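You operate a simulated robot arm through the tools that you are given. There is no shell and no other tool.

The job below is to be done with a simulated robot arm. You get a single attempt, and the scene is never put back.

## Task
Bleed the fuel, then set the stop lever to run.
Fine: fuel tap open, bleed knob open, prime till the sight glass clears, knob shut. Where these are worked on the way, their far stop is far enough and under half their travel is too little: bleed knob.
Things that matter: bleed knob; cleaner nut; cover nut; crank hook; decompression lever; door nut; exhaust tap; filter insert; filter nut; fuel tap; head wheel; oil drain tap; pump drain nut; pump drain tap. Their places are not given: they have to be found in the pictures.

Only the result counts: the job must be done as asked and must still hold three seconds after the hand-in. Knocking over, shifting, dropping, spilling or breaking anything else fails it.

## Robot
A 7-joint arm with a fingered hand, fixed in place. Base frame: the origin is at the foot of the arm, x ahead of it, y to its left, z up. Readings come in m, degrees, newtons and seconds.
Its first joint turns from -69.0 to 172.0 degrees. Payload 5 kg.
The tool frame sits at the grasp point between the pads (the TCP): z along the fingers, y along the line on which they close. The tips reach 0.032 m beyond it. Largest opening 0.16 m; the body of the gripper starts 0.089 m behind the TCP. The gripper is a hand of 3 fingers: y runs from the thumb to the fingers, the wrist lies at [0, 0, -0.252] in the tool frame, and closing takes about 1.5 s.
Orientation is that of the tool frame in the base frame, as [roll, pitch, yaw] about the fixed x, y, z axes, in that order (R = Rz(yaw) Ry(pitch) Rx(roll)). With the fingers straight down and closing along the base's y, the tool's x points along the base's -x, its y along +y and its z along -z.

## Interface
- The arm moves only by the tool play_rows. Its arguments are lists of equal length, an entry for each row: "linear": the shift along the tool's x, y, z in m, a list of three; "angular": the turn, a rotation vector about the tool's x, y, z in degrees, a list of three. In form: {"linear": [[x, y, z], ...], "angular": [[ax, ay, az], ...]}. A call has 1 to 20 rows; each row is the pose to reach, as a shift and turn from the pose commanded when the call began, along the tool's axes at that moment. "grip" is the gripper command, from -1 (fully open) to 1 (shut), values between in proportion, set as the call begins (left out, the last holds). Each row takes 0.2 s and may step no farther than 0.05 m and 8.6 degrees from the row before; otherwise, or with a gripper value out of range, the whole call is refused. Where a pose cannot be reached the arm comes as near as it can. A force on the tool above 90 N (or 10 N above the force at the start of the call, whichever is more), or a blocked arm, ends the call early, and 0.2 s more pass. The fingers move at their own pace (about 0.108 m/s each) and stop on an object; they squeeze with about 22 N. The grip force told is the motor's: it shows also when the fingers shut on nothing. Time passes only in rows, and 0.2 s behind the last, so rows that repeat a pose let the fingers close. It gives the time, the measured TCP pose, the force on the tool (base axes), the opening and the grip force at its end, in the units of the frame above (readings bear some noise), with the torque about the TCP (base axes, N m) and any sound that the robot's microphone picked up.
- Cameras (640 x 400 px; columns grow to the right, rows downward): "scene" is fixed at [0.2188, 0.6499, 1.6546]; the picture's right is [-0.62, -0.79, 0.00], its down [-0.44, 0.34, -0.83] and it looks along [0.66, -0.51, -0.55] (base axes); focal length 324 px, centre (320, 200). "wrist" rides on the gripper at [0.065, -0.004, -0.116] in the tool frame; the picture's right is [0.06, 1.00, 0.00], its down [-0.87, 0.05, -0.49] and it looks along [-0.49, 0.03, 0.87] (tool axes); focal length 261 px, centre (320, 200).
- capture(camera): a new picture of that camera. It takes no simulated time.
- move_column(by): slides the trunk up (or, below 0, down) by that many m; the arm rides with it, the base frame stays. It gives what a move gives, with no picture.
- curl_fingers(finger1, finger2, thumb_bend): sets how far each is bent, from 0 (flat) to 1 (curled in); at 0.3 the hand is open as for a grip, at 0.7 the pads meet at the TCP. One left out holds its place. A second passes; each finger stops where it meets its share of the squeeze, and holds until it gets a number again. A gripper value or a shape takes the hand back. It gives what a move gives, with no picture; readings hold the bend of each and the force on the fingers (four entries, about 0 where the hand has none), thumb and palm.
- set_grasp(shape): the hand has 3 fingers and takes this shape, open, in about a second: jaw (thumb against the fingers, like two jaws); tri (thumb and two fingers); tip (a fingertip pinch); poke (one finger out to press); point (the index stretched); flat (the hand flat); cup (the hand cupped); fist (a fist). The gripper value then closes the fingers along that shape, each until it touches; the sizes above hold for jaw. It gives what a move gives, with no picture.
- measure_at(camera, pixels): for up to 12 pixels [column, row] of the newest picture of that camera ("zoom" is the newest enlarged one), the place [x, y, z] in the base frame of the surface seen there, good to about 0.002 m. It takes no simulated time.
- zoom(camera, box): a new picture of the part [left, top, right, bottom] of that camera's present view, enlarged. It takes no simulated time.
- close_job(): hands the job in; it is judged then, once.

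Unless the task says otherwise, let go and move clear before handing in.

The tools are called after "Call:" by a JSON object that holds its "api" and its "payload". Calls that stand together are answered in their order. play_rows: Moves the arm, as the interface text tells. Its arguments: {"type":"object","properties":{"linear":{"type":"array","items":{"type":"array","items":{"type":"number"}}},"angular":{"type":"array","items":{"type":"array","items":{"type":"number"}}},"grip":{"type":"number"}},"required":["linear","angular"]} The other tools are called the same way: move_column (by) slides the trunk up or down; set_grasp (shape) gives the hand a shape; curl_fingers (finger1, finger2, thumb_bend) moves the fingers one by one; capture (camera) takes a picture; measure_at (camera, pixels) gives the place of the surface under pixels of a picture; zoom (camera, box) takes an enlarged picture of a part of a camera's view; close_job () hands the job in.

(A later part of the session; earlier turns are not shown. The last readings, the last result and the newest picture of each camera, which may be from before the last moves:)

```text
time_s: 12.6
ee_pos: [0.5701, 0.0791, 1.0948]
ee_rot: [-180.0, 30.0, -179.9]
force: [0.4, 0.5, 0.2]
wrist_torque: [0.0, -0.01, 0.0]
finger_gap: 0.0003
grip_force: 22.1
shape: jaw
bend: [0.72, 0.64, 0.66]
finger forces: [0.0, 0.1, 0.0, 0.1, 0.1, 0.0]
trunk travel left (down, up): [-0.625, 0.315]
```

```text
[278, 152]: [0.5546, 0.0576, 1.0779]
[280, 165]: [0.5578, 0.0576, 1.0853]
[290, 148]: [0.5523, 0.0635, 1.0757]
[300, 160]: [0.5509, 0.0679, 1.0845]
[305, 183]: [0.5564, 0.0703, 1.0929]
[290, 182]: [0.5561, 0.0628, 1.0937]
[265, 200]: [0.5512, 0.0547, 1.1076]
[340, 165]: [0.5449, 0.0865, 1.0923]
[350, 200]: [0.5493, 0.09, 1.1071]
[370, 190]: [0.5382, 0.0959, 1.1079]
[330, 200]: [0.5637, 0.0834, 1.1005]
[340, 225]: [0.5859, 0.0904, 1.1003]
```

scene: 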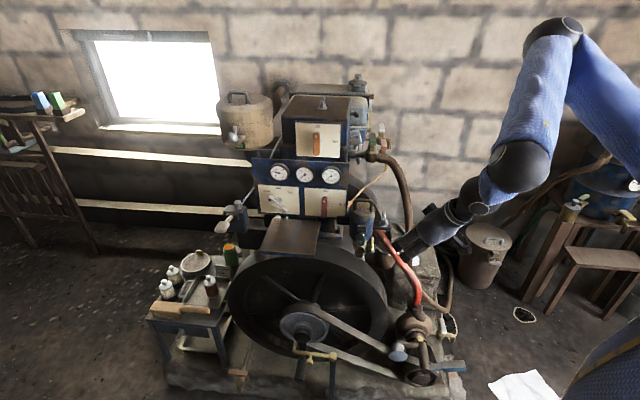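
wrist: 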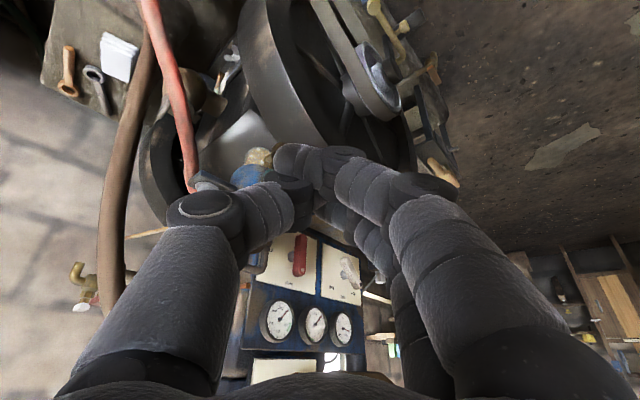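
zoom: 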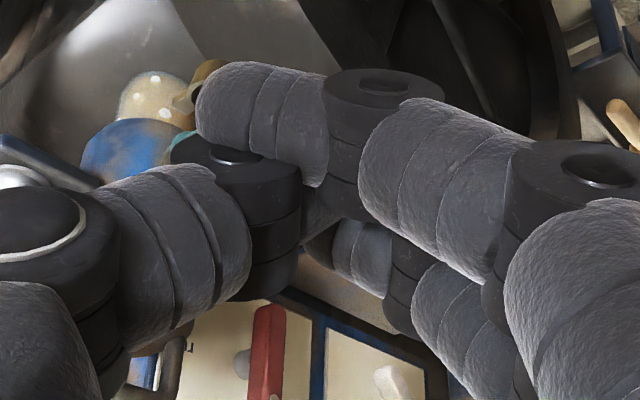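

The shut hand makes a blunt probe, so instead I'll use the open jaw as a fork over the tap handle. I'm opening the hand and moving up and right to look at the tap from closer.

Call:
{"api": "play_rows", "payload": {"linear": [[-0.01, -0.0373, -0.021], [-0.02, -0.0745, -0.042], [-0.03, -0.1118, -0.063], [-0.04, -0.149, -0.084], [-0.05, -0.1864, -0.105], [-0.06, -0.2236, -0.126], [-0.07, -0.2609, -0.147], [-0.08, -0.298, -0.168], [-0.09, -0.3355, -0.189], [-0.1, -0.3727, -0.21], [-0.11, -0.41, -0.231]], "angular": [[0, -1.4, 0], [0, -2.8, 0], [0, -4.1, 0], [0, -5.5, 0], [0, -6.8, 0], [0, -8.2, 0], [0, -9.5, 0], [0, -10.9, 0], [0, -12.3, 0], [0, -13.6, 0], [0, -15, 0]], "grip": -1}}

Call:
{"api": "capture", "payload": {"camera": "wrist"}}

Call:
{"api": "capture", "payload": {"camera": "scene"}}

```text
time_s: 15.0
ee_pos: [0.5478, -0.3296, 1.3494]
ee_rot: [-179.9, 45.3, -179.9]
force: [-1.8, -0.3, 0.5]
wrist_torque: [-0.01, -0.03, -0.02]
finger_gap: 0.1096
grip_force: 0.1
shape: jaw
bend: [0.66, 0.3, 0.52]
finger forces: [0.1, 0.0, 0.0, 0.1, 0.1, 0.0]
out of reach, approached as far as the arm can: row 5, 6, 7, 8, 9
trunk travel left (down, up): [-0.625, 0.315]
```

```text
taken
```

wrist: 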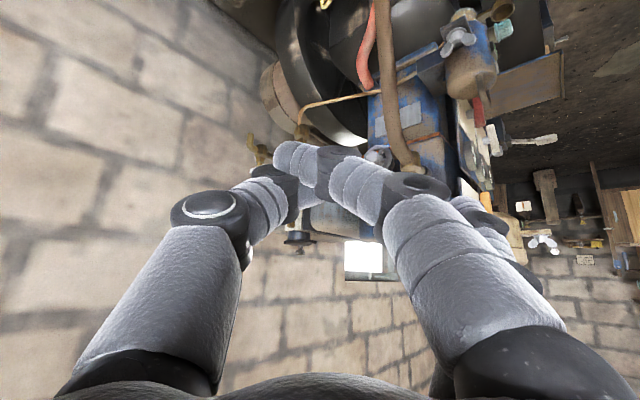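

```text
taken
```

scene: 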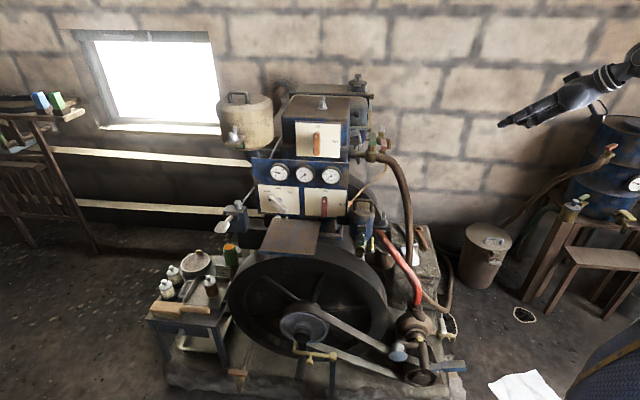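

The bends read [0.66, 0.3, 0.52] though the hand should be open: the index tip is hooked over the thumb. I'll curl the thumb in, then open the index, then the thumb, to free them.

Call:
{"api": "curl_fingers", "payload": {"thumb_bend": 1.0}}

Call:
{"api": "curl_fingers", "payload": {"finger1": 0.2, "finger2": 0.2}}

Call:
{"api": "capture", "payload": {"camera": "wrist"}}

Call:
{"api": "curl_fingers", "payload": {"thumb_bend": 0.3}}

Call:
{"api": "capture", "payload": {"camera": "wrist"}}

```text
time_s: 16.0
ee_pos: [0.5526, -0.3312, 1.3466]
ee_rot: [179.9, 45.0, 180.0]
force: [0.2, 0.6, -1.0]
wrist_torque: [-0.01, 0.02, -0.01]
finger_gap: 0.0579
grip_force: 0.0
shape: fingers
bend: [0.34, 0.3, 1.0]
finger forces: [0.0, 0.0, 0.0, 0.1, 0.0, 0.0]
trunk travel left (down, up): [-0.625, 0.315]
```

```text
time_s: 17.0
ee_pos: [0.5522, -0.3289, 1.348]
ee_rot: [179.9, 45.1, -180.0]
force: [-0.4, -0.2, 0.2]
wrist_torque: [0.01, -0.01, -0.02]
finger_gap: 0.0688
grip_force: 0.0
shape: fingers
bend: [0.2, 0.2, 1.0]
finger forces: [0.1, 0.0, 0.1, 0.1, 0.0, 0.0]
trunk travel left (down, up): [-0.625, 0.315]
```

```text
taken
```

wrist: 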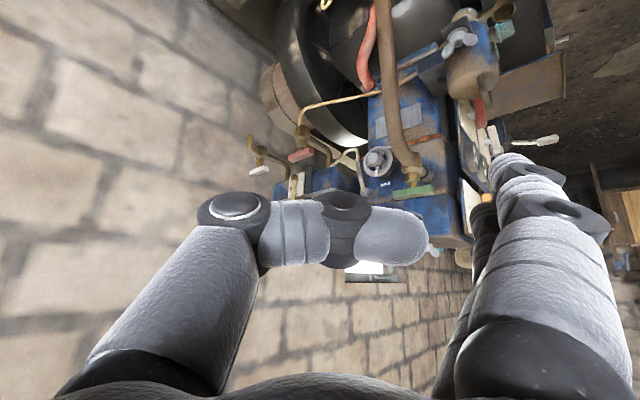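

```text
time_s: 18.0
ee_pos: [0.5522, -0.3301, 1.3473]
ee_rot: [179.9, 45.0, -180.0]
force: [1.0, 0.2, -0.1]
wrist_torque: [0.0, -0.01, 0.02]
finger_gap: 0.1803
grip_force: 0.1
shape: fingers
bend: [0.2, 0.2, 0.3]
finger forces: [0.1, 0.1, 0.0, 0.0, 0.0, 0.1]
trunk travel left (down, up): [-0.625, 0.315]
```

```text
taken
```

wrist: 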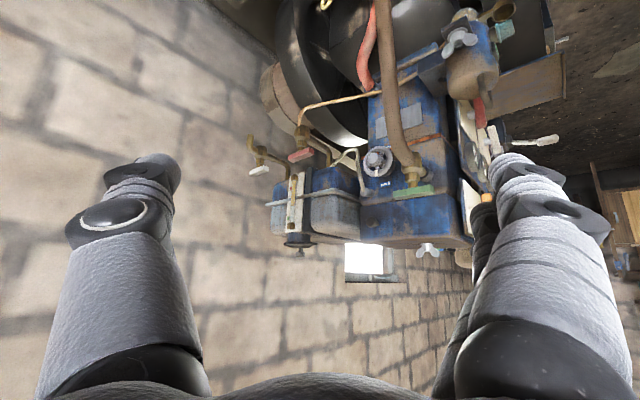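

The hand is free again. I'll zoom on the tap cluster at (240–430, 120–260) and measure the red handle and surrounding pipes.

Call:
{"api": "zoom", "payload": {"camera": "wrist", "box": [240, 80, 400, 180]}}

Call:
{"api": "measure_at", "payload": {"camera": "zoom", "pixels": [[205, 305], [240, 300], [275, 290], [235, 270], [240, 215], [330, 245], [350, 290], [320, 230], [410, 300], [460, 350], [535, 340], [640, 100]]}}

Call:
{"api": "measure_at", "payload": {"camera": "wrist", "pixels": [[355, 155], [365, 190], [345, 155], [295, 205], [340, 210], [410, 190], [405, 160], [395, 130], [388, 100], [383, 60], [380, 20], [300, 240]]}}

```text
4.00 times, centred on (320, 130) of wrist
```

zoom: 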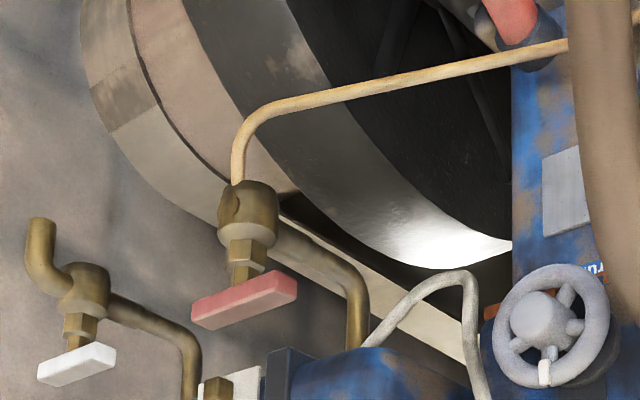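

```text
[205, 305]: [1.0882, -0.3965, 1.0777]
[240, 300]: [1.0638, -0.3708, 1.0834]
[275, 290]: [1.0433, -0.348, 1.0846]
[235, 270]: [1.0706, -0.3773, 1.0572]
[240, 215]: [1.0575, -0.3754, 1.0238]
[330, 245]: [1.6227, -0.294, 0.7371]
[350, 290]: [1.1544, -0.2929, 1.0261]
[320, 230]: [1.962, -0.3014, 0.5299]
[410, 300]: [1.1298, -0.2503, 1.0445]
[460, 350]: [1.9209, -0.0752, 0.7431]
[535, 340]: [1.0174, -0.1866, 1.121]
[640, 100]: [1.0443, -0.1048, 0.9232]
```

```text
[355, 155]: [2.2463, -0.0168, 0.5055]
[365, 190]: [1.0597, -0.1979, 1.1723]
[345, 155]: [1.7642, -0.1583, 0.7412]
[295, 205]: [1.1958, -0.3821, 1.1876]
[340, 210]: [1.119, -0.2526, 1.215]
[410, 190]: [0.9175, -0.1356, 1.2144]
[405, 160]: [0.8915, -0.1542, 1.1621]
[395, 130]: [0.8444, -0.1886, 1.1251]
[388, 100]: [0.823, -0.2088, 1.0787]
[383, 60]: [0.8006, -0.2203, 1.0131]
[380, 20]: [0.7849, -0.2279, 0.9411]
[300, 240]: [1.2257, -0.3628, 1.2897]
```

The fuel tap's pipe runs toward the tank along (0.7,0.7) and the handle lies across it, i.e. shut; the hose passes at (0.8–0.89,-0.2,≤1.16), out of the way. I'll keep the index straight as a probe, curl finger 2, and measure the index tip.

Call:
{"api": "curl_fingers", "payload": {"finger1": 0.3, "finger2": 1.0, "thumb_bend": 0.2}}

Call:
{"api": "capture", "payload": {"camera": "wrist"}}

Call:
{"api": "measure_at", "payload": {"camera": "wrist", "pixels": [[505, 155], [510, 160], [520, 165], [500, 160], [530, 190], [500, 190], [550, 230], [470, 180], [490, 165], [515, 155], [495, 175], [480, 200]]}}

```text
time_s: 19.0
ee_pos: [0.5521, -0.3296, 1.347]
ee_rot: [180.0, 44.9, -180.0]
force: [0.8, 0.0, 0.1]
wrist_torque: [-0.01, -0.03, 0.0]
finger_gap: 0.1809
grip_force: 0.1
shape: fingers
bend: [0.3, 1.0, 0.2]
finger forces: [0.0, 0.1, 0.0, 0.1, 0.0, 0.0]
trunk travel left (down, up): [-0.625, 0.315]
```

```text
taken
```

wrist: 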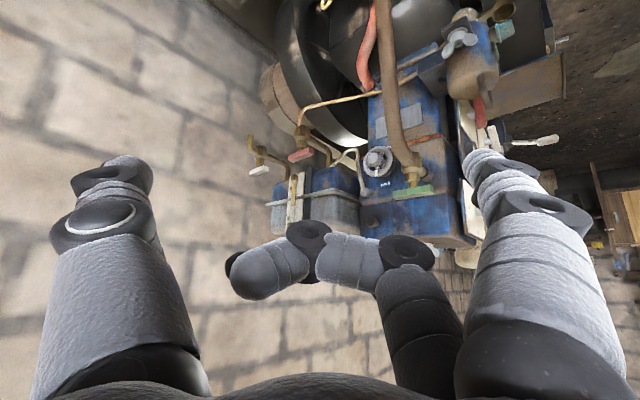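

```text
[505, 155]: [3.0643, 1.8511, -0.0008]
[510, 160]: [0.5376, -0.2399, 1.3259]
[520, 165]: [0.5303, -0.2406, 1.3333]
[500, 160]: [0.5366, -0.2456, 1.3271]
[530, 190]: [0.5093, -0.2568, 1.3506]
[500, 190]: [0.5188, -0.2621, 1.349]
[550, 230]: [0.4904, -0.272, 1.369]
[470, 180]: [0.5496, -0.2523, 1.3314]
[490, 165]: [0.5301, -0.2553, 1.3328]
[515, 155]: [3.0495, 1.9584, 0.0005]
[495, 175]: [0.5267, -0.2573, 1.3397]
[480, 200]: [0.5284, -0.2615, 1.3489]
```

The index tip sits roughly at tool (0.02, 0.083, 0.03). I'll move toward the fuel tap from above in stages, checking that the arm can reach.

Call:
{"api": "play_rows", "payload": {"linear": [[-0.0254, -0.0116, 0.0348], [-0.0507, -0.0231, 0.0697], [-0.0761, -0.0347, 0.1045], [-0.1014, -0.0463, 0.1394], [-0.1268, -0.0579, 0.1742], [-0.1521, -0.0694, 0.209], [-0.1775, -0.081, 0.2439]], "angular": [[0, 0, 0], [0, 0, 0], [0, 0, 0], [0, 0, 0], [0, 0, 0], [0, 0, 0], [0, 0, 0]]}}

Call:
{"api": "capture", "payload": {"camera": "wrist"}}

Call:
{"api": "capture", "payload": {"camera": "scene"}}

```text
time_s: 20.6
ee_pos: [0.8511, -0.4137, 1.3005]
ee_rot: [179.9, 44.9, 180.0]
force: [0.7, -0.4, 0.1]
wrist_torque: [0.05, -0.02, 0.02]
finger_gap: 0.1809
grip_force: 0.0
shape: fingers
bend: [0.3, 1.0, 0.2]
finger forces: [0.0, 0.0, 0.1, 0.0, 0.0, 0.0]
trunk travel left (down, up): [-0.625, 0.315]
```

```text
taken
```

wrist: 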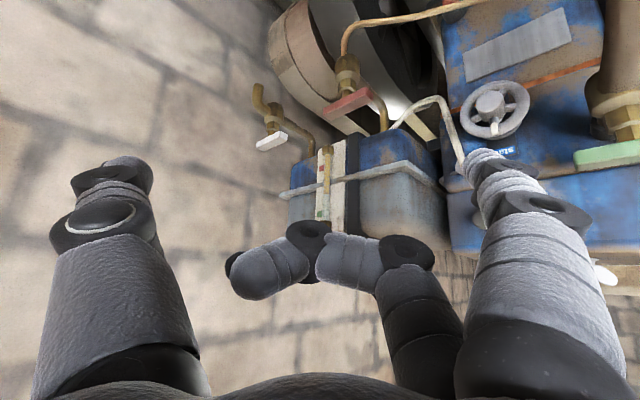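

```text
taken
```

scene: 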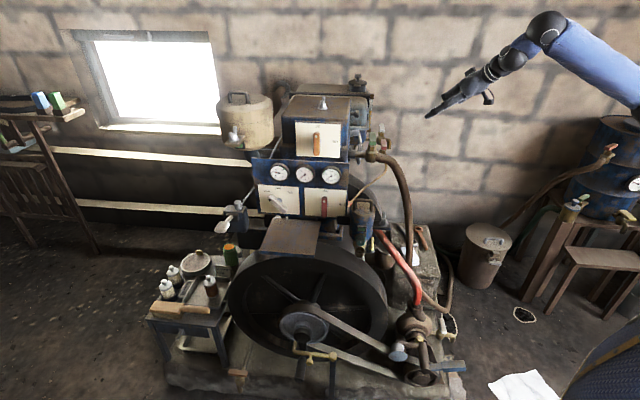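

The arm reached (0.851,-0.414,1.30) easily. I'll zoom in on the red tap at wrist (350,105) and refine the measurements.

Call:
{"api": "zoom", "payload": {"camera": "wrist", "box": [300, 60, 460, 160]}}

Call:
{"api": "measure_at", "payload": {"camera": "zoom", "pixels": [[105, 190], [150, 180], [200, 165], [240, 145], [285, 130], [150, 205], [250, 165], [170, 115], [190, 60], [330, 150], [345, 250], [450, 220]]}}

Call:
{"api": "measure_at", "payload": {"camera": "wrist", "pixels": [[440, 100], [415, 110], [400, 122], [450, 130], [458, 155], [380, 150], [410, 150], [395, 175], [430, 180], [335, 170], [285, 190], [495, 110]]}}

```text
4.00 times, centred on (380, 110) of wrist
```

zoom: 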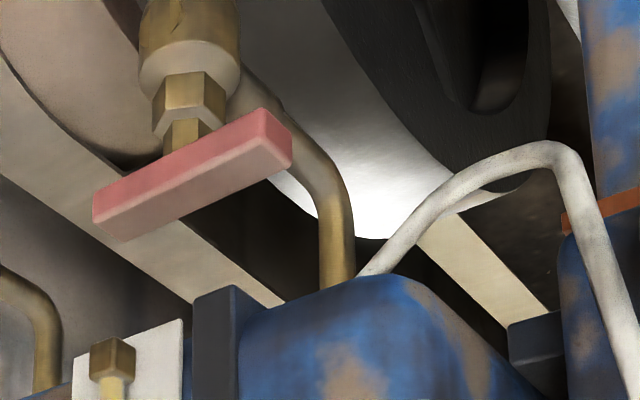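

```text
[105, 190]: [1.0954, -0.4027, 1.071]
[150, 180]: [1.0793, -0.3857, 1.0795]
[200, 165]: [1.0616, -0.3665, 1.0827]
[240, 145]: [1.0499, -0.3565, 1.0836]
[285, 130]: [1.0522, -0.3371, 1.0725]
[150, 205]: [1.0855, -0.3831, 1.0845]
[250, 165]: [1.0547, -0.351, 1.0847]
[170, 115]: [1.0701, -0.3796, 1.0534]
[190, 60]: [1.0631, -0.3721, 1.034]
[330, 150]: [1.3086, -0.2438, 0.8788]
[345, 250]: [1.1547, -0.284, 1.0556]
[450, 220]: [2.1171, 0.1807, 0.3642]
```

```text
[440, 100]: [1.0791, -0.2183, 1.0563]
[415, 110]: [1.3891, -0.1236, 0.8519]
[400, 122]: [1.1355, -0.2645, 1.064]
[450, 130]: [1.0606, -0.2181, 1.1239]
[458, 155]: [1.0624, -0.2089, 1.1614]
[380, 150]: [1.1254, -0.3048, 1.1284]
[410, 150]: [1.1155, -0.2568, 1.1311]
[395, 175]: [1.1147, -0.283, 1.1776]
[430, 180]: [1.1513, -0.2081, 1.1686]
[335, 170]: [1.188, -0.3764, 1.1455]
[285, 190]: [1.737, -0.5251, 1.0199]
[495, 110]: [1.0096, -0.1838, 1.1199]
```

All clear: the cord is at (1.08–1.135,-0.22…-0.26) and the tank front at about (1.12,-0.29,>1.1). I'll bring the index tip above the engine side of the handle's near end.

Call:
{"api": "play_rows", "payload": {"linear": [[-0.0113, 0.0005, 0.0396], [-0.0226, 0.001, 0.0792], [-0.034, 0.0015, 0.1188], [-0.0453, 0.002, 0.1583], [-0.0566, 0.0025, 0.1979], [-0.0679, 0.003, 0.2375]], "angular": [[0, 0, 0], [0, 0, 0], [0, 0, 0], [0, 0, 0], [0, 0, 0], [0, 0, 0]]}}

Call:
{"api": "capture", "payload": {"camera": "wrist"}}

Call:
{"api": "capture", "payload": {"camera": "scene"}}

Call:
{"api": "zoom", "payload": {"camera": "scene", "box": [340, 90, 450, 170]}}

```text
time_s: 22.0
ee_pos: [1.0681, -0.4099, 1.1809]
ee_rot: [179.8, 44.9, -179.9]
force: [-0.8, -1.0, 0.2]
wrist_torque: [0.02, 0.03, 0.01]
finger_gap: 0.1809
grip_force: 0.2
shape: fingers
bend: [0.3, 1.0, 0.2]
finger forces: [0.0, 0.0, 0.0, 0.1, 0.0, 0.0]
trunk travel left (down, up): [-0.625, 0.315]
```

```text
taken
```

wrist: 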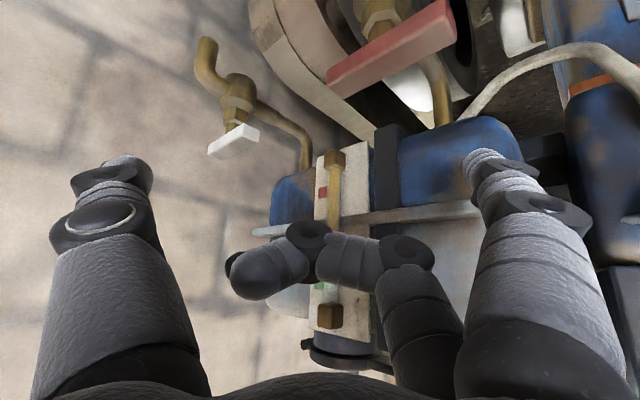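

```text
taken
```

scene: 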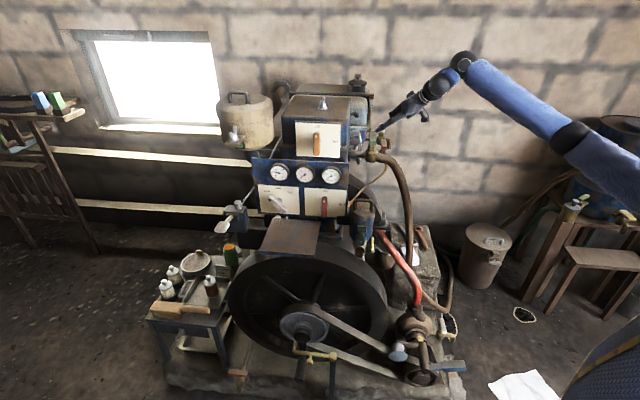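

```text
5.00 times, centred on (395, 130) of scene
```

zoom: 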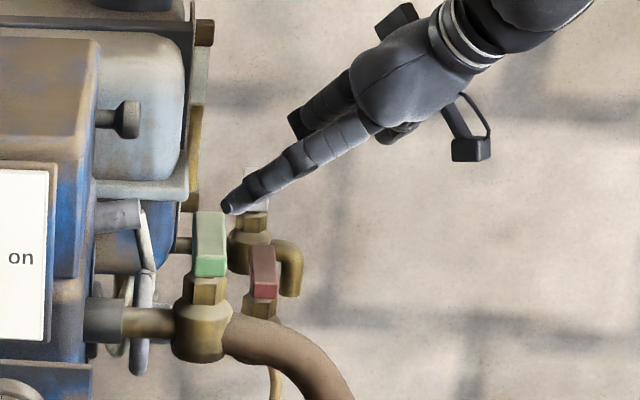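

The index tip shows at zoom (228,207), just beyond the tap line. I'll measure it exactly to calibrate the tip.

Call:
{"api": "measure_at", "payload": {"camera": "zoom", "pixels": [[228, 208], [233, 205], [240, 195], [250, 185], [265, 182], [280, 170], [225, 202], [300, 160], [262, 285], [263, 260]]}}

Call:
{"api": "measure_at", "payload": {"camera": "wrist", "pixels": [[480, 153], [485, 160], [495, 155], [505, 160], [470, 165], [475, 180], [390, 45], [440, 20], [345, 85], [425, 90], [450, 130], [500, 130]]}}

```text
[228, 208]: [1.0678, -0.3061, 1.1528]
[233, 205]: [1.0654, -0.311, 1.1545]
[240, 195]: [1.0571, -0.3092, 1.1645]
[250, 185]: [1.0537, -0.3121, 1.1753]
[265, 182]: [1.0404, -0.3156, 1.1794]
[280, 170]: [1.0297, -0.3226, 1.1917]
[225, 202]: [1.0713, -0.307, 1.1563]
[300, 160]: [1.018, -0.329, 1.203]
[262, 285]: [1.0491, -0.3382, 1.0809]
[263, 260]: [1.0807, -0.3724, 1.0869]
```

```text
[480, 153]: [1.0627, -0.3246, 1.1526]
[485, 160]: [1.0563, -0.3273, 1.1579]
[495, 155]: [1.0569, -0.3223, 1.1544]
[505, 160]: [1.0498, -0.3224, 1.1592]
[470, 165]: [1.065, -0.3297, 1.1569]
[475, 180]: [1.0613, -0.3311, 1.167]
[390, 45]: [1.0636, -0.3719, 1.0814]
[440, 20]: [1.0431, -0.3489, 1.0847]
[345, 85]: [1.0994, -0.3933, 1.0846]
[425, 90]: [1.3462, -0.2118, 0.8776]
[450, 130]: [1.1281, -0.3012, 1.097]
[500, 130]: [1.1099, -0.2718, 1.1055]
```

The tip centre lies at TCP + (-0.002, 0.094, -0.028). I'll lower it beside the engine side of the red handle.

Call:
{"api": "play_rows", "payload": {"linear": [[0.0205, -0.0027, 0.0224], [0.041, -0.0053, 0.0448], [0.0615, -0.008, 0.0672]], "angular": [[0, 0, 0], [0, 0, 0], [0, 0, 0]]}}

Call:
{"api": "capture", "payload": {"camera": "wrist"}}

Call:
{"api": "zoom", "payload": {"camera": "scene", "box": [350, 110, 420, 160]}}

```text
time_s: 22.8
ee_pos: [1.068, -0.4141, 1.0898]
ee_rot: [179.9, 44.9, -180.0]
force: [-2.9, 3.4, 4.8]
wrist_torque: [0.3, 0.06, 0.18]
finger_gap: 0.187
grip_force: 2.7
shape: fingers
bend: [0.27, 1.0, 0.2]
finger forces: [5.5, 0.1, 0.0, 0.0, 0.0, 0.1]
trunk travel left (down, up): [-0.625, 0.315]
```

```text
taken
```

wrist: 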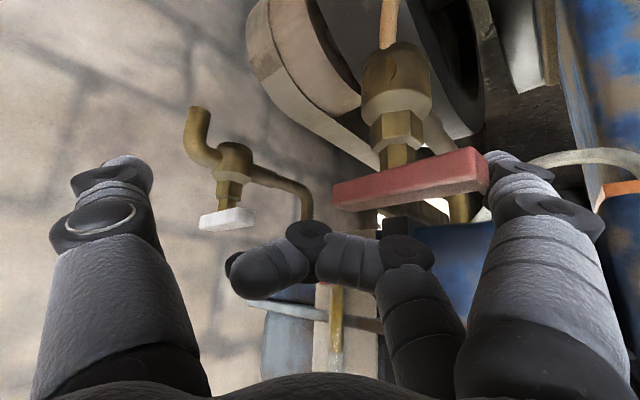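

```text
8.00 times, centred on (385, 135) of scene
```

zoom: 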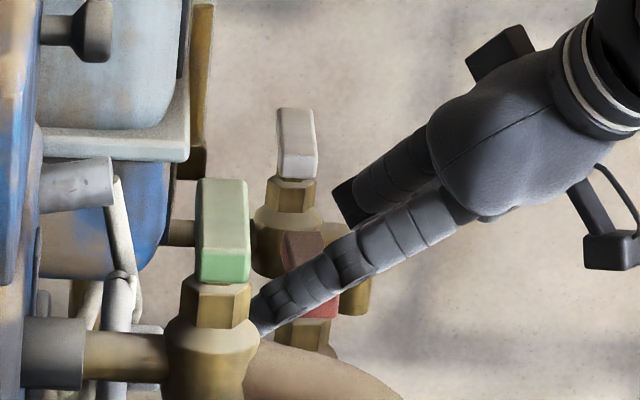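

The index is touching the handle's engine side (finger force 5.5 N). I'll push its near end outward along an arc around the stem and watch the force.

Call:
{"api": "play_rows", "payload": {"linear": [[0.0039, -0.0095, -0.0039], [0.0103, -0.0134, -0.0103], [0.0158, -0.0196, -0.0158], [0.0199, -0.0276, -0.0199]], "angular": [[0, 0, 0], [0, 0, 0], [0, 0, 0], [0, 0, 0]]}}

Call:
{"api": "capture", "payload": {"camera": "wrist"}}

Call:
{"api": "zoom", "payload": {"camera": "scene", "box": [350, 110, 420, 160]}}

```text
time_s: 23.8
ee_pos: [1.0406, -0.4448, 1.0896]
ee_rot: [-179.9, 45.1, -180.0]
force: [0.0, 1.1, 0.7]
wrist_torque: [0.0, 0.04, 0.04]
finger_gap: 0.1815
grip_force: 0.1
shape: fingers
bend: [0.29, 1.0, 0.2]
finger forces: [0.5, 0.1, 0.1, 0.1, 0.1, 0.0]
trunk travel left (down, up): [-0.625, 0.315]
```

```text
taken
```

wrist: 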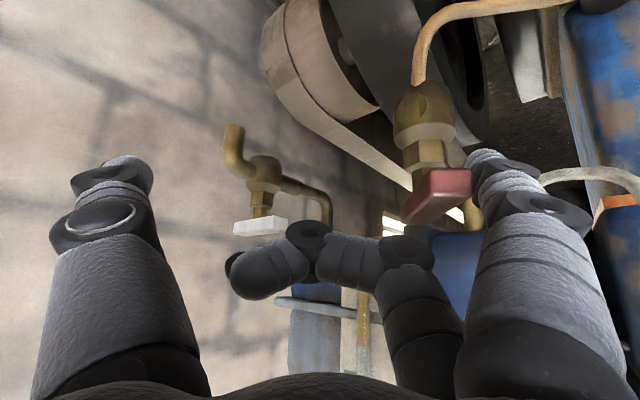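

```text
8.00 times, centred on (385, 135) of scene
```

zoom: 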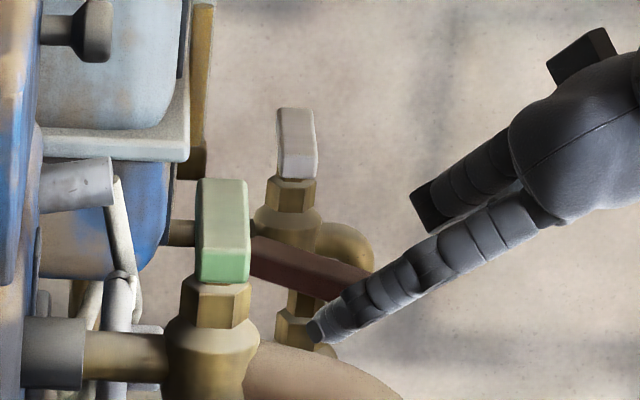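

The handle turned about 45° with little force, so counterclockwise is the way. I'll go on along the arc.

Call:
{"api": "play_rows", "payload": {"linear": [[0.0027, -0.0092, -0.0027], [0.0034, -0.0191, -0.0034], [0.0024, -0.0289, -0.0024]], "angular": [[0, 0, 0], [0, 0, 0], [0, 0, 0]]}}

Call:
{"api": "capture", "payload": {"camera": "wrist"}}

Call:
{"api": "zoom", "payload": {"camera": "scene", "box": [350, 110, 420, 160]}}

```text
time_s: 24.6
ee_pos: [1.0391, -0.4731, 1.0899]
ee_rot: [179.8, 45.0, -180.0]
force: [-0.5, 0.9, -0.5]
wrist_torque: [-0.01, 0.04, 0.05]
finger_gap: 0.1822
grip_force: 1.0
shape: fingers
bend: [0.29, 1.0, 0.2]
finger forces: [0.8, 0.0, 0.0, 0.0, 0.1, 0.0]
trunk travel left (down, up): [-0.625, 0.315]
```

```text
taken
```

wrist: 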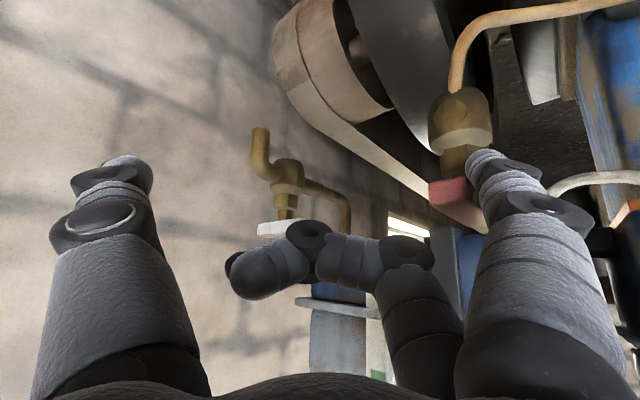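

```text
8.00 times, centred on (385, 135) of scene
```

zoom: 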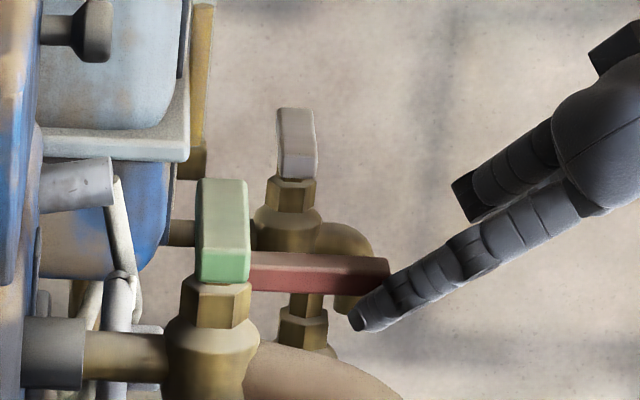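

The handle is close to in line with its pipe. I'll measure how far it has turned.

Call:
{"api": "measure_at", "payload": {"camera": "zoom", "pixels": [[380, 262], [370, 262], [340, 260], [310, 258], [280, 258], [260, 257]]}}

```text
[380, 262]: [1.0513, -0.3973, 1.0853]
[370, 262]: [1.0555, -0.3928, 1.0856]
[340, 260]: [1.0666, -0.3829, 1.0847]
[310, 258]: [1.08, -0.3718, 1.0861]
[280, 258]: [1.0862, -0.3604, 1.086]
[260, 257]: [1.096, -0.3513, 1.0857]
```

The handle now runs along 45.8°, in line with its pipe at about 45°. I'll nudge it slightly further to be sure it is against its stop.

Call:
{"api": "play_rows", "payload": {"linear": [[-0.0009, -0.0035, 0.0009], [-0.0018, -0.007, 0.0018]], "angular": [[0, 0, 0], [0, 0, 0]]}}

Call:
{"api": "zoom", "payload": {"camera": "scene", "box": [350, 110, 420, 160]}}

Call:
{"api": "measure_at", "payload": {"camera": "zoom", "pixels": [[380, 262], [370, 262], [340, 260], [310, 258], [280, 258], [260, 257]]}}

```text
time_s: 25.2
ee_pos: [1.0404, -0.4792, 1.089]
ee_rot: [-180.0, 44.9, -179.9]
force: [-5.0, 3.1, -3.3]
wrist_torque: [-0.29, 0.09, 0.53]
finger_gap: 0.1872
grip_force: 3.6
shape: fingers
bend: [0.25, 1.0, 0.2]
finger forces: [7.9, 0.0, 0.1, 0.0, 0.0, 0.0]
trunk travel left (down, up): [-0.625, 0.315]
```

```text
8.00 times, centred on (385, 135) of scene
```

zoom: 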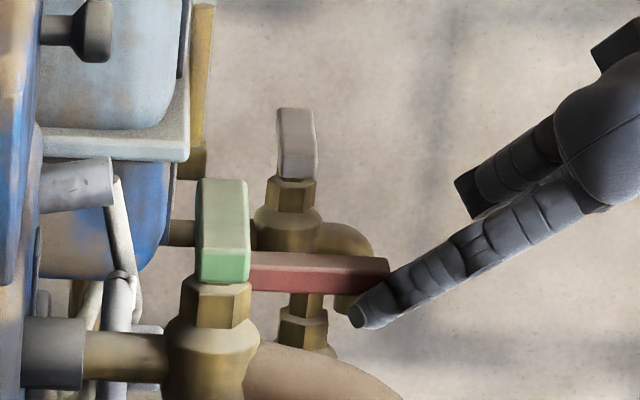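

```text
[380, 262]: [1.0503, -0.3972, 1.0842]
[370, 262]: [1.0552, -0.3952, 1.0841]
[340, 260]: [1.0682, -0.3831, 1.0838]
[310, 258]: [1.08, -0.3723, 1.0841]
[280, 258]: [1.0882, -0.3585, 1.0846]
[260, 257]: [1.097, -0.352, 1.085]
```

The handle did not move further under 7.9 N, so the fuel tap is at its open stop. I'll back out along the finger axis, clear of the handle.

Call:
{"api": "play_rows", "payload": {"linear": [[0.003, 0.004, -0.01], [0.003, 0.004, -0.05], [0.003, 0.004, -0.1], [0.003, 0.004, -0.15], [0.003, 0.004, -0.2], [0.003, 0.004, -0.25]], "angular": [[0, 0, 0], [0, 0, 0], [0, 0, 0], [0, 0, 0], [0, 0, 0], [0, 0, 0]]}}

Call:
{"api": "capture", "payload": {"camera": "wrist"}}

Call:
{"api": "zoom", "payload": {"camera": "scene", "box": [350, 110, 420, 160]}}

```text
time_s: 26.6
ee_pos: [0.8594, -0.4766, 1.2678]
ee_rot: [179.9, 45.0, -179.9]
force: [-0.1, 0.0, 0.0]
wrist_torque: [-0.04, -0.01, 0.0]
finger_gap: 0.181
grip_force: 0.0
shape: fingers
bend: [0.3, 1.0, 0.2]
finger forces: [0.0, 0.0, 0.0, 0.0, 0.0, 0.1]
trunk travel left (down, up): [-0.625, 0.315]
```

```text
taken
```

wrist: 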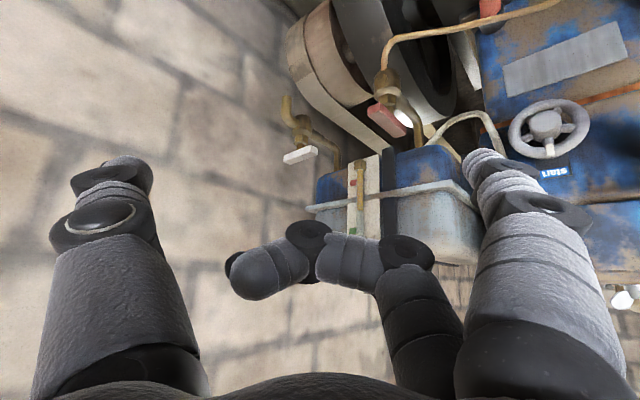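

```text
8.00 times, centred on (385, 135) of scene
```

zoom: 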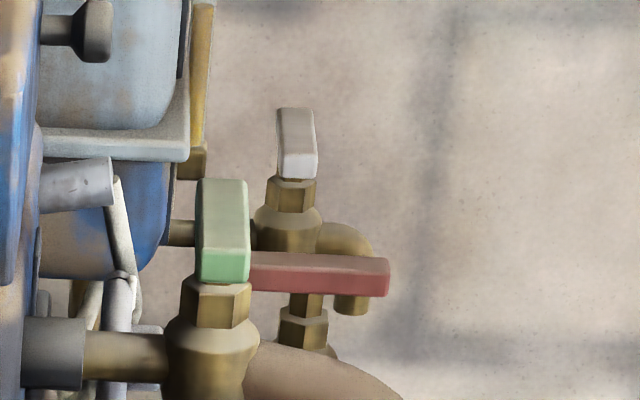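

The fuel tap stays open. Next is the bleed knob; I'll first measure the plate and flywheel around it so the hand can come in horizontally along its axis.

Call:
{"api": "capture", "payload": {"camera": "scene"}}

Call:
{"api": "measure_at", "payload": {"camera": "scene", "pixels": [[275, 222], [318, 222], [313, 255], [264, 252], [310, 262], [340, 265], [360, 285], [345, 258], [280, 262], [250, 285], [385, 315], [320, 290]]}}

Call:
{"api": "measure_at", "payload": {"camera": "scene", "pixels": [[358, 250], [362, 249], [357, 246], [361, 242], [379, 243], [384, 232], [362, 205], [372, 205], [340, 220], [376, 248], [350, 224], [383, 222]]}}

Call:
{"api": "zoom", "payload": {"camera": "scene", "box": [340, 215, 400, 260]}}

```text
taken
```

scene: 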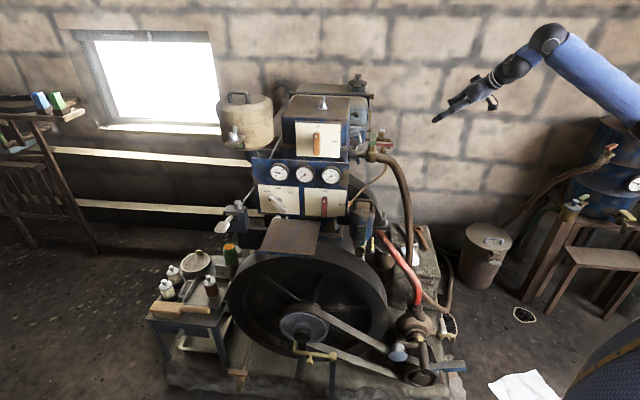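

```text
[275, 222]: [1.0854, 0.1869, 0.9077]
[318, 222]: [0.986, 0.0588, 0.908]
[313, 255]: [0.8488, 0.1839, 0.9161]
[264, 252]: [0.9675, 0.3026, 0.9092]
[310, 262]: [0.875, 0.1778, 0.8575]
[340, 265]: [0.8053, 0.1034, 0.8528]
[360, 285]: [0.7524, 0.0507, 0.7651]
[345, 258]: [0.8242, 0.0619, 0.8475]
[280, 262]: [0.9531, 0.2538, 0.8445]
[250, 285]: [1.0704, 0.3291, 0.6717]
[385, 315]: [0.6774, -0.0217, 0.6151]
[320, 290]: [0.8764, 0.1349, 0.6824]
```

```text
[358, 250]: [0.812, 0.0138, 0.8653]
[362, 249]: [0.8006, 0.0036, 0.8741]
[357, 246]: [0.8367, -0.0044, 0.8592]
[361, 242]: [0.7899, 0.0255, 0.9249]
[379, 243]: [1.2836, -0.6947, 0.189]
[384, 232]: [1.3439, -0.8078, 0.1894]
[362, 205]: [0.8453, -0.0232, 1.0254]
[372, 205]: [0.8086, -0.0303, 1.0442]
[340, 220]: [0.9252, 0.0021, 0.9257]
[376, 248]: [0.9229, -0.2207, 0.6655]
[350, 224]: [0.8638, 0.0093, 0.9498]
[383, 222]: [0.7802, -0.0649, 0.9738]
```

```text
8.89 times, centred on (370, 238) of scene
```

zoom: 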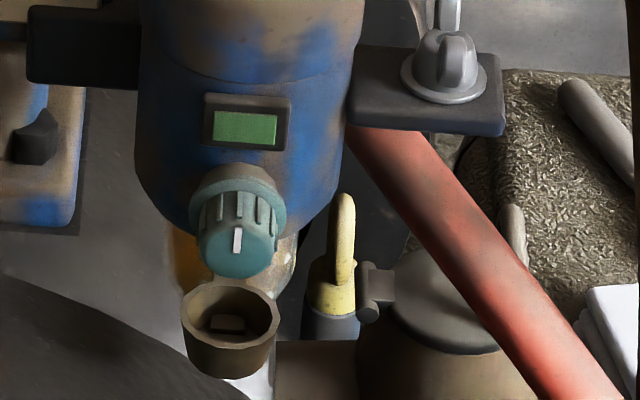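

The flywheel top is at z≈0.857 and the plate's edge is well to the side, so a horizontal approach at z≈0.925 is clear. I'll measure the knob's face for its exact axis.

Call:
{"api": "measure_at", "payload": {"camera": "zoom", "pixels": [[238, 258], [218, 252], [258, 252], [228, 265], [250, 265], [238, 240], [212, 225], [265, 225], [195, 205], [282, 210], [238, 180], [238, 200]]}}

Call:
{"api": "zoom", "payload": {"camera": "scene", "box": [357, 230, 377, 246]}}

Call:
{"api": "measure_at", "payload": {"camera": "zoom", "pixels": [[180, 200], [200, 240], [260, 200], [300, 160], [220, 160], [160, 160], [280, 260], [230, 280], [240, 120], [300, 200], [340, 200], [140, 200]]}}

```text
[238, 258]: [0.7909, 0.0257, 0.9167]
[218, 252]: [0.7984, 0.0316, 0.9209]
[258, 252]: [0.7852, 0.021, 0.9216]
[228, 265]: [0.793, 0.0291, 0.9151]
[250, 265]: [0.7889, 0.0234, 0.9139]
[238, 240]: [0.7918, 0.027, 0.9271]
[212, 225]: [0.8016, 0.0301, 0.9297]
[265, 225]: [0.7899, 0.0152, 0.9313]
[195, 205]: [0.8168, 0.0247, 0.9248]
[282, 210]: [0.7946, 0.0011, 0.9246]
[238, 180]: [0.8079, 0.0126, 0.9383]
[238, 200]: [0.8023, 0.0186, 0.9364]
```

```text
16.00 times, centred on (367, 238) of scene
```

zoom: 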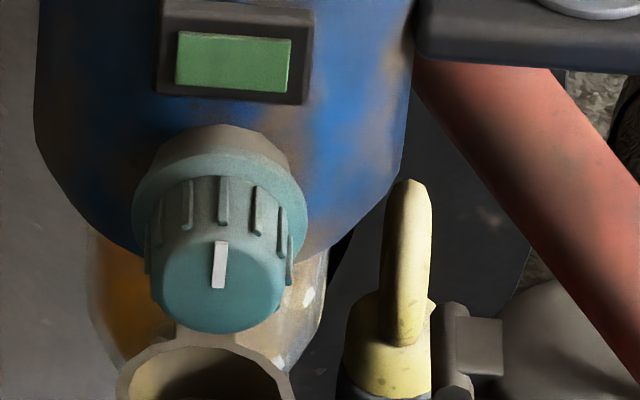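

```text
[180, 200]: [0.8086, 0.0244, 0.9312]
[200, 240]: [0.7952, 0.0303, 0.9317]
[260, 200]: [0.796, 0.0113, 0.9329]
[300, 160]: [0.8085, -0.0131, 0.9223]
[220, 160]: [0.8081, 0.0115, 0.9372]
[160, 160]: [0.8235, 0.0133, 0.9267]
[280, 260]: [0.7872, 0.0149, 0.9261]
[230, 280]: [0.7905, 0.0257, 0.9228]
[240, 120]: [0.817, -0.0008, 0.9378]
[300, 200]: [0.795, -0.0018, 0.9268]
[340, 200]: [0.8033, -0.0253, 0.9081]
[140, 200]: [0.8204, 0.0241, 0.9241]
```

The knob axis passes through (0.791,0.026,0.922) along (0.7,-0.71,0), knob diameter ≈0.029. I'll open the hand and swing it round to a horizontal pose in front of the filter, keeping well clear.

Call:
{"api": "play_rows", "payload": {"linear": [[0.0175, 0.0412, -0.0107], [0.035, 0.0824, -0.0213], [0.0526, 0.1236, -0.032], [0.0701, 0.1649, -0.0426], [0.0876, 0.2061, -0.0533], [0.1051, 0.2473, -0.0639], [0.1227, 0.2885, -0.0746], [0.1402, 0.3297, -0.0853], [0.1577, 0.3709, -0.0959], [0.1752, 0.4121, -0.1066], [0.1927, 0.4534, -0.1172], [0.2103, 0.4946, -0.1279], [0.2278, 0.5358, -0.1385], [0.2453, 0.577, -0.1492]], "angular": [[3.0, -3.0, 1.3], [6.1, -6.1, 2.5], [9.1, -9.1, 3.8], [12.2, -12.2, 5.0], [15.2, -15.2, 6.3], [18.3, -18.3, 7.6], [21.3, -21.3, 8.8], [24.3, -24.3, 10.1], [27.4, -27.4, 11.3], [30.4, -30.4, 12.6], [33.5, -33.5, 13.9], [36.5, -36.5, 15.1], [39.6, -39.6, 16.4], [42.6, -42.6, 17.65]], "grip": -1}}

Call:
{"api": "capture", "payload": {"camera": "wrist"}}

Call:
{"api": "capture", "payload": {"camera": "scene"}}

```text
time_s: 29.8
ee_pos: [0.6181, -0.0586, 1.3207]
ee_rot: [162.5, 76.9, 120.2]
force: [0.0, 0.4, 0.2]
wrist_torque: [0.01, 0.05, 0.03]
finger_gap: 0.16
grip_force: 0.1
shape: jaw
bend: [0.3, 0.3, 0.3]
finger forces: [0.0, 0.0, 0.0, 0.0, 0.0, 0.0]
out of reach, approached as far as the arm can: row 11, 12, 13, 14
trunk travel left (down, up): [-0.625, 0.315]
stopped in row 14: the arm was blocked; the commanded pose is now the measured one
```

```text
taken
```

wrist: 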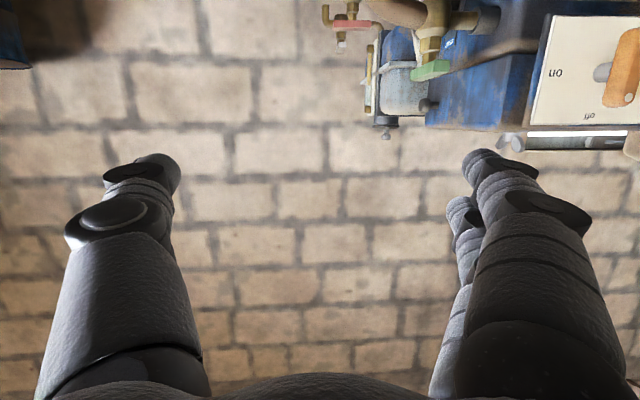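

```text
taken
```

scene: 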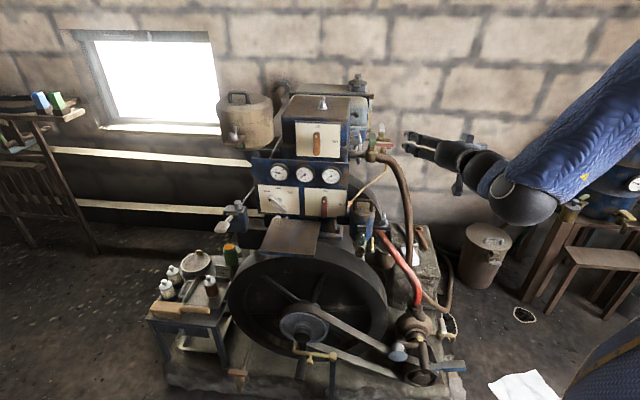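

The arm came to rest at (0.618,-0.059,1.321) near a joint limit, with the tool already pointing along (0.73,-0.65,-0.22). I'll move it down and left in front of the filter and see whether the target direction can be reached there.

Call:
{"api": "play_rows", "payload": {"linear": [[0.0368, 0.0168, -0.0044], [0.0736, 0.0336, -0.0088], [0.1104, 0.0504, -0.0132], [0.1472, 0.0673, -0.0176], [0.184, 0.0841, -0.0219], [0.2208, 0.1009, -0.0263], [0.2576, 0.1177, -0.0307], [0.2944, 0.1345, -0.0351]], "angular": [[0, 0, 0], [0, 0, 0], [0, 0, 0], [0, 0, 0], [0, 0, 0], [0, 0, 0], [0, 0, 0], [0, 0, 0]]}}

Call:
{"api": "capture", "payload": {"camera": "wrist"}}

Call:
{"api": "capture", "payload": {"camera": "scene"}}

```text
time_s: 30.9
ee_pos: [0.6555, -0.0399, 1.2624]
ee_rot: [150.5, 68.7, 107.4]
force: [-0.5, 0.8, -0.2]
wrist_torque: [-0.04, -0.01, -0.02]
finger_gap: 0.1604
grip_force: 0.1
shape: jaw
bend: [0.3, 0.3, 0.3]
finger forces: [0.0, 0.0, 0.1, 0.1, 0.0, 0.0]
out of reach, approached as far as the arm can: row 2, 3, 4, 5
trunk travel left (down, up): [-0.625, 0.315]
stopped in row 5: the arm was blocked; the commanded pose is now the measured one
```

```text
taken
```

wrist: 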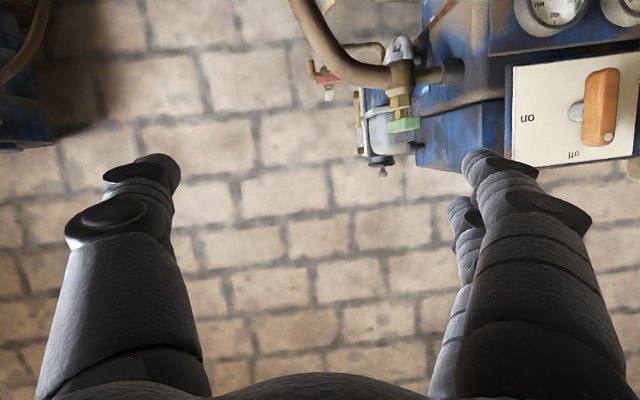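

```text
taken
```

scene: 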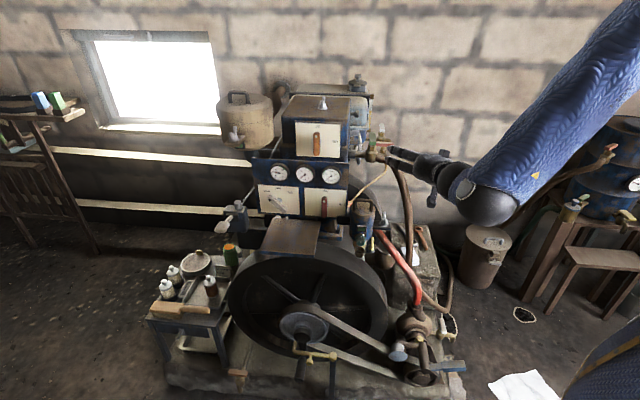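

The wrist is still limited with the shoulder this high, as the forearm comes down steeply. I'll return to an easy pose, then lower the trunk so the forearm lies flatter.

Call:
{"api": "play_rows", "payload": {"linear": [[-0.0034, -0.0091, -0.0101], [-0.0069, -0.0183, -0.0201], [-0.0103, -0.0274, -0.0302], [-0.0138, -0.0365, -0.0403], [-0.0172, -0.0456, -0.0503], [-0.0206, -0.0548, -0.0604], [-0.0241, -0.0639, -0.0704], [-0.0275, -0.073, -0.0805]], "angular": [[-4.1, 3.6, -4.0], [-8.3, 7.2, -8.1], [-12.4, 10.8, -12.1], [-16.6, 14.4, -16.1], [-20.7, 18.0, -20.2], [-24.9, 21.6, -24.2], [-29.0, 25.3, -28.2], [-33.15, 28.86, -32.25]]}}

Call:
{"api": "capture", "payload": {"camera": "scene"}}

```text
time_s: 32.7
ee_pos: [0.5494, -0.0521, 1.2993]
ee_rot: [-179.7, 45.0, -179.8]
force: [0.2, -1.1, 0.5]
wrist_torque: [0.02, 0.06, 0.01]
finger_gap: 0.16
grip_force: 0.0
shape: jaw
bend: [0.3, 0.3, 0.3]
finger forces: [0.0, 0.0, 0.1, 0.0, 0.0, 0.1]
trunk travel left (down, up): [-0.625, 0.315]
```

```text
taken
```

scene: 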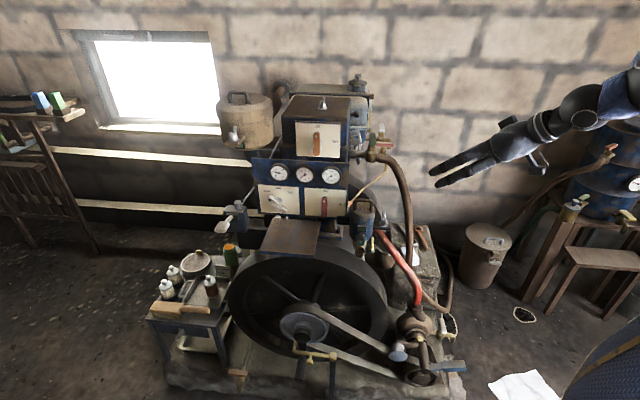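

Back in the easy pose at (0.549,-0.052,1.299). Now I'll lower the trunk by 0.3.

Call:
{"api": "move_column", "payload": {"by": -0.3}}

Call:
{"api": "capture", "payload": {"camera": "scene"}}

Call:
{"api": "capture", "payload": {"camera": "wrist"}}

```text
time_s: 35.7
ee_pos: [0.5499, -0.0512, 1.0008]
ee_rot: [-179.6, 45.0, -179.8]
force: [0.5, 0.0, 0.1]
wrist_torque: [0.01, 0.01, -0.04]
finger_gap: 0.16
grip_force: 0.0
shape: jaw
bend: [0.3, 0.3, 0.3]
finger forces: [0.0, 0.1, 0.1, 0.1, 0.0, 0.1]
trunk travel left (down, up): [-0.325, 0.615]
```

```text
taken
```

scene: 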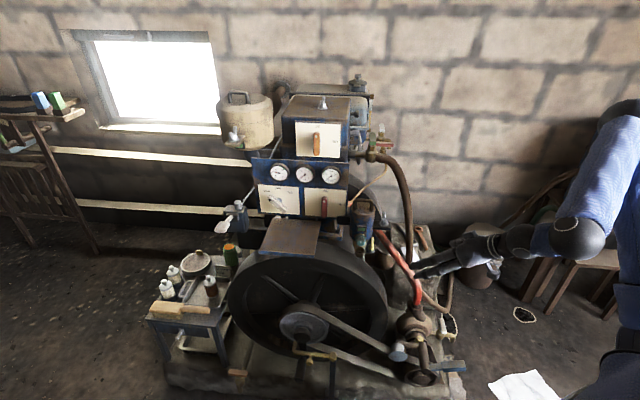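

```text
taken
```

wrist: 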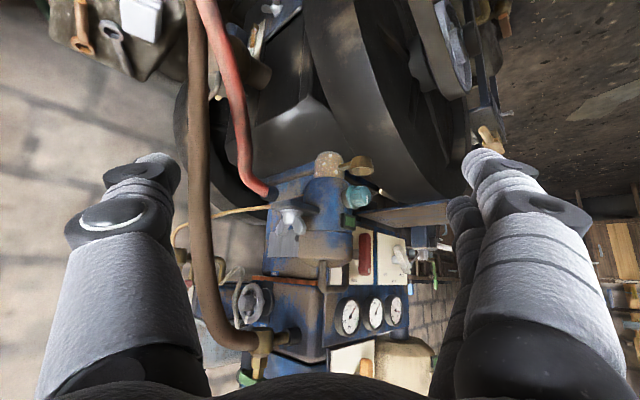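

With the trunk lowered, I'll try again to turn the tool horizontal, pointing along (0.71,-0.71,0), in front of the filter.

Call:
{"api": "play_rows", "payload": {"linear": [[-0.0035, 0.023, 0.0064], [-0.0071, 0.046, 0.0127], [-0.0106, 0.069, 0.0191], [-0.0142, 0.092, 0.0254], [-0.0177, 0.115, 0.0318], [-0.0212, 0.138, 0.0382], [-0.0248, 0.161, 0.0445], [-0.0283, 0.184, 0.0509], [-0.0319, 0.207, 0.0572], [-0.0354, 0.23, 0.0636]], "angular": [[4.3, -4.3, 1.8], [8.5, -8.5, 3.5], [12.8, -12.8, 5.3], [17.0, -17.0, 7.1], [21.3, -21.3, 8.8], [25.6, -25.6, 10.6], [29.8, -29.8, 12.4], [34.1, -34.1, 14.1], [38.3, -38.3, 15.9], [42.6, -42.6, 17.65]]}}

Call:
{"api": "capture", "payload": {"camera": "scene"}}

Call:
{"api": "capture", "payload": {"camera": "wrist"}}

```text
time_s: 38.1
ee_pos: [0.6242, 0.0323, 1.0554]
ee_rot: [172.7, 73.7, 135.9]
force: [-0.5, -0.7, -0.2]
wrist_torque: [-0.01, -0.04, 0.0]
finger_gap: 0.16
grip_force: 0.1
shape: jaw
bend: [0.3, 0.3, 0.3]
finger forces: [0.1, 0.1, 0.1, 0.0, 0.1, 0.1]
out of reach, approached as far as the arm can: row 7, 8, 9, 10
trunk travel left (down, up): [-0.325, 0.615]
stopped in row 10: the arm was blocked; the commanded pose is now the measured one
```

```text
taken
```

scene: 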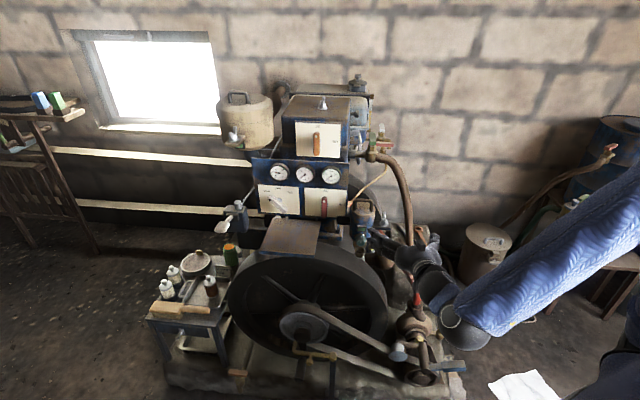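

```text
taken
```

wrist: 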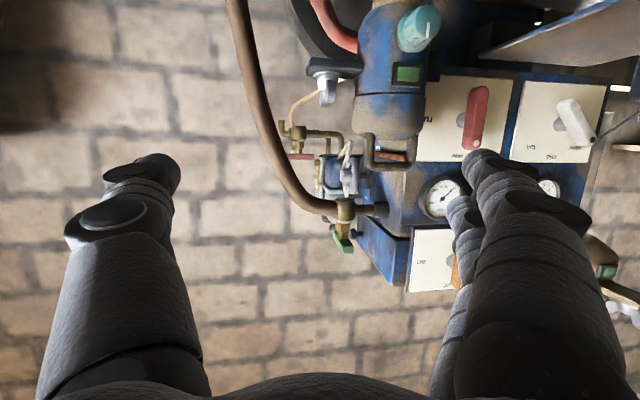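

The tool now points along (0.77,-0.57,-0.28) but the wrist bend is at its limit. A lower shoulder should flatten the forearm, so I'll raise the hand relative to the trunk and lower the trunk further.

Call:
{"api": "play_rows", "payload": {"linear": [[-0.0393, -0.0005, -0.0142], [-0.0787, -0.001, -0.0283], [-0.118, -0.0015, -0.0425], [-0.1573, -0.002, -0.0567], [-0.1967, -0.0025, -0.0708], [-0.236, -0.003, -0.085]], "angular": [[0, 0, 0], [0, 0, 0], [0, 0, 0], [0, 0, 0], [0, 0, 0], [0, 0, 0]]}}

Call:
{"api": "move_column", "payload": {"by": -0.3}}

Call:
{"api": "capture", "payload": {"camera": "scene"}}

```text
time_s: 39.5
ee_pos: [0.7103, 0.0397, 1.2659]
ee_rot: [172.9, 74.1, 136.4]
force: [0.0, -0.1, 0.4]
wrist_torque: [0.01, 0.01, 0.01]
finger_gap: 0.1599
grip_force: 0.1
shape: jaw
bend: [0.3, 0.3, 0.3]
finger forces: [0.0, 0.0, 0.1, 0.1, 0.1, 0.0]
out of reach, approached as far as the arm can: row 2, 3, 4, 5, 6
trunk travel left (down, up): [-0.325, 0.615]
```

```text
time_s: 42.5
ee_pos: [0.7094, 0.0401, 0.9661]
ee_rot: [172.8, 74.0, 136.2]
force: [-0.2, 0.4, 0.1]
wrist_torque: [-0.01, 0.01, 0.01]
finger_gap: 0.1599
grip_force: 0.1
shape: jaw
bend: [0.3, 0.3, 0.3]
finger forces: [0.0, 0.0, 0.1, 0.0, 0.0, 0.0]
trunk travel left (down, up): [-0.025, 0.915]
```

```text
taken
```

scene: 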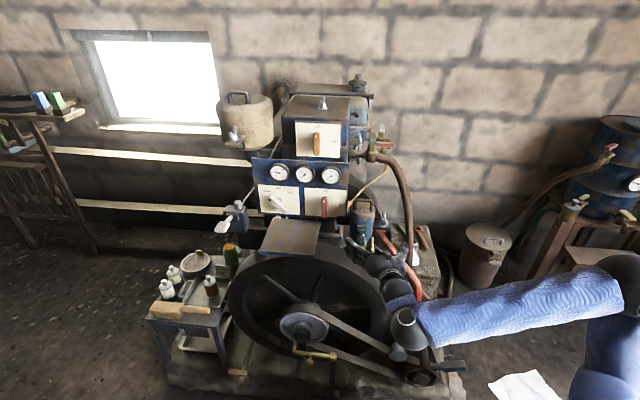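

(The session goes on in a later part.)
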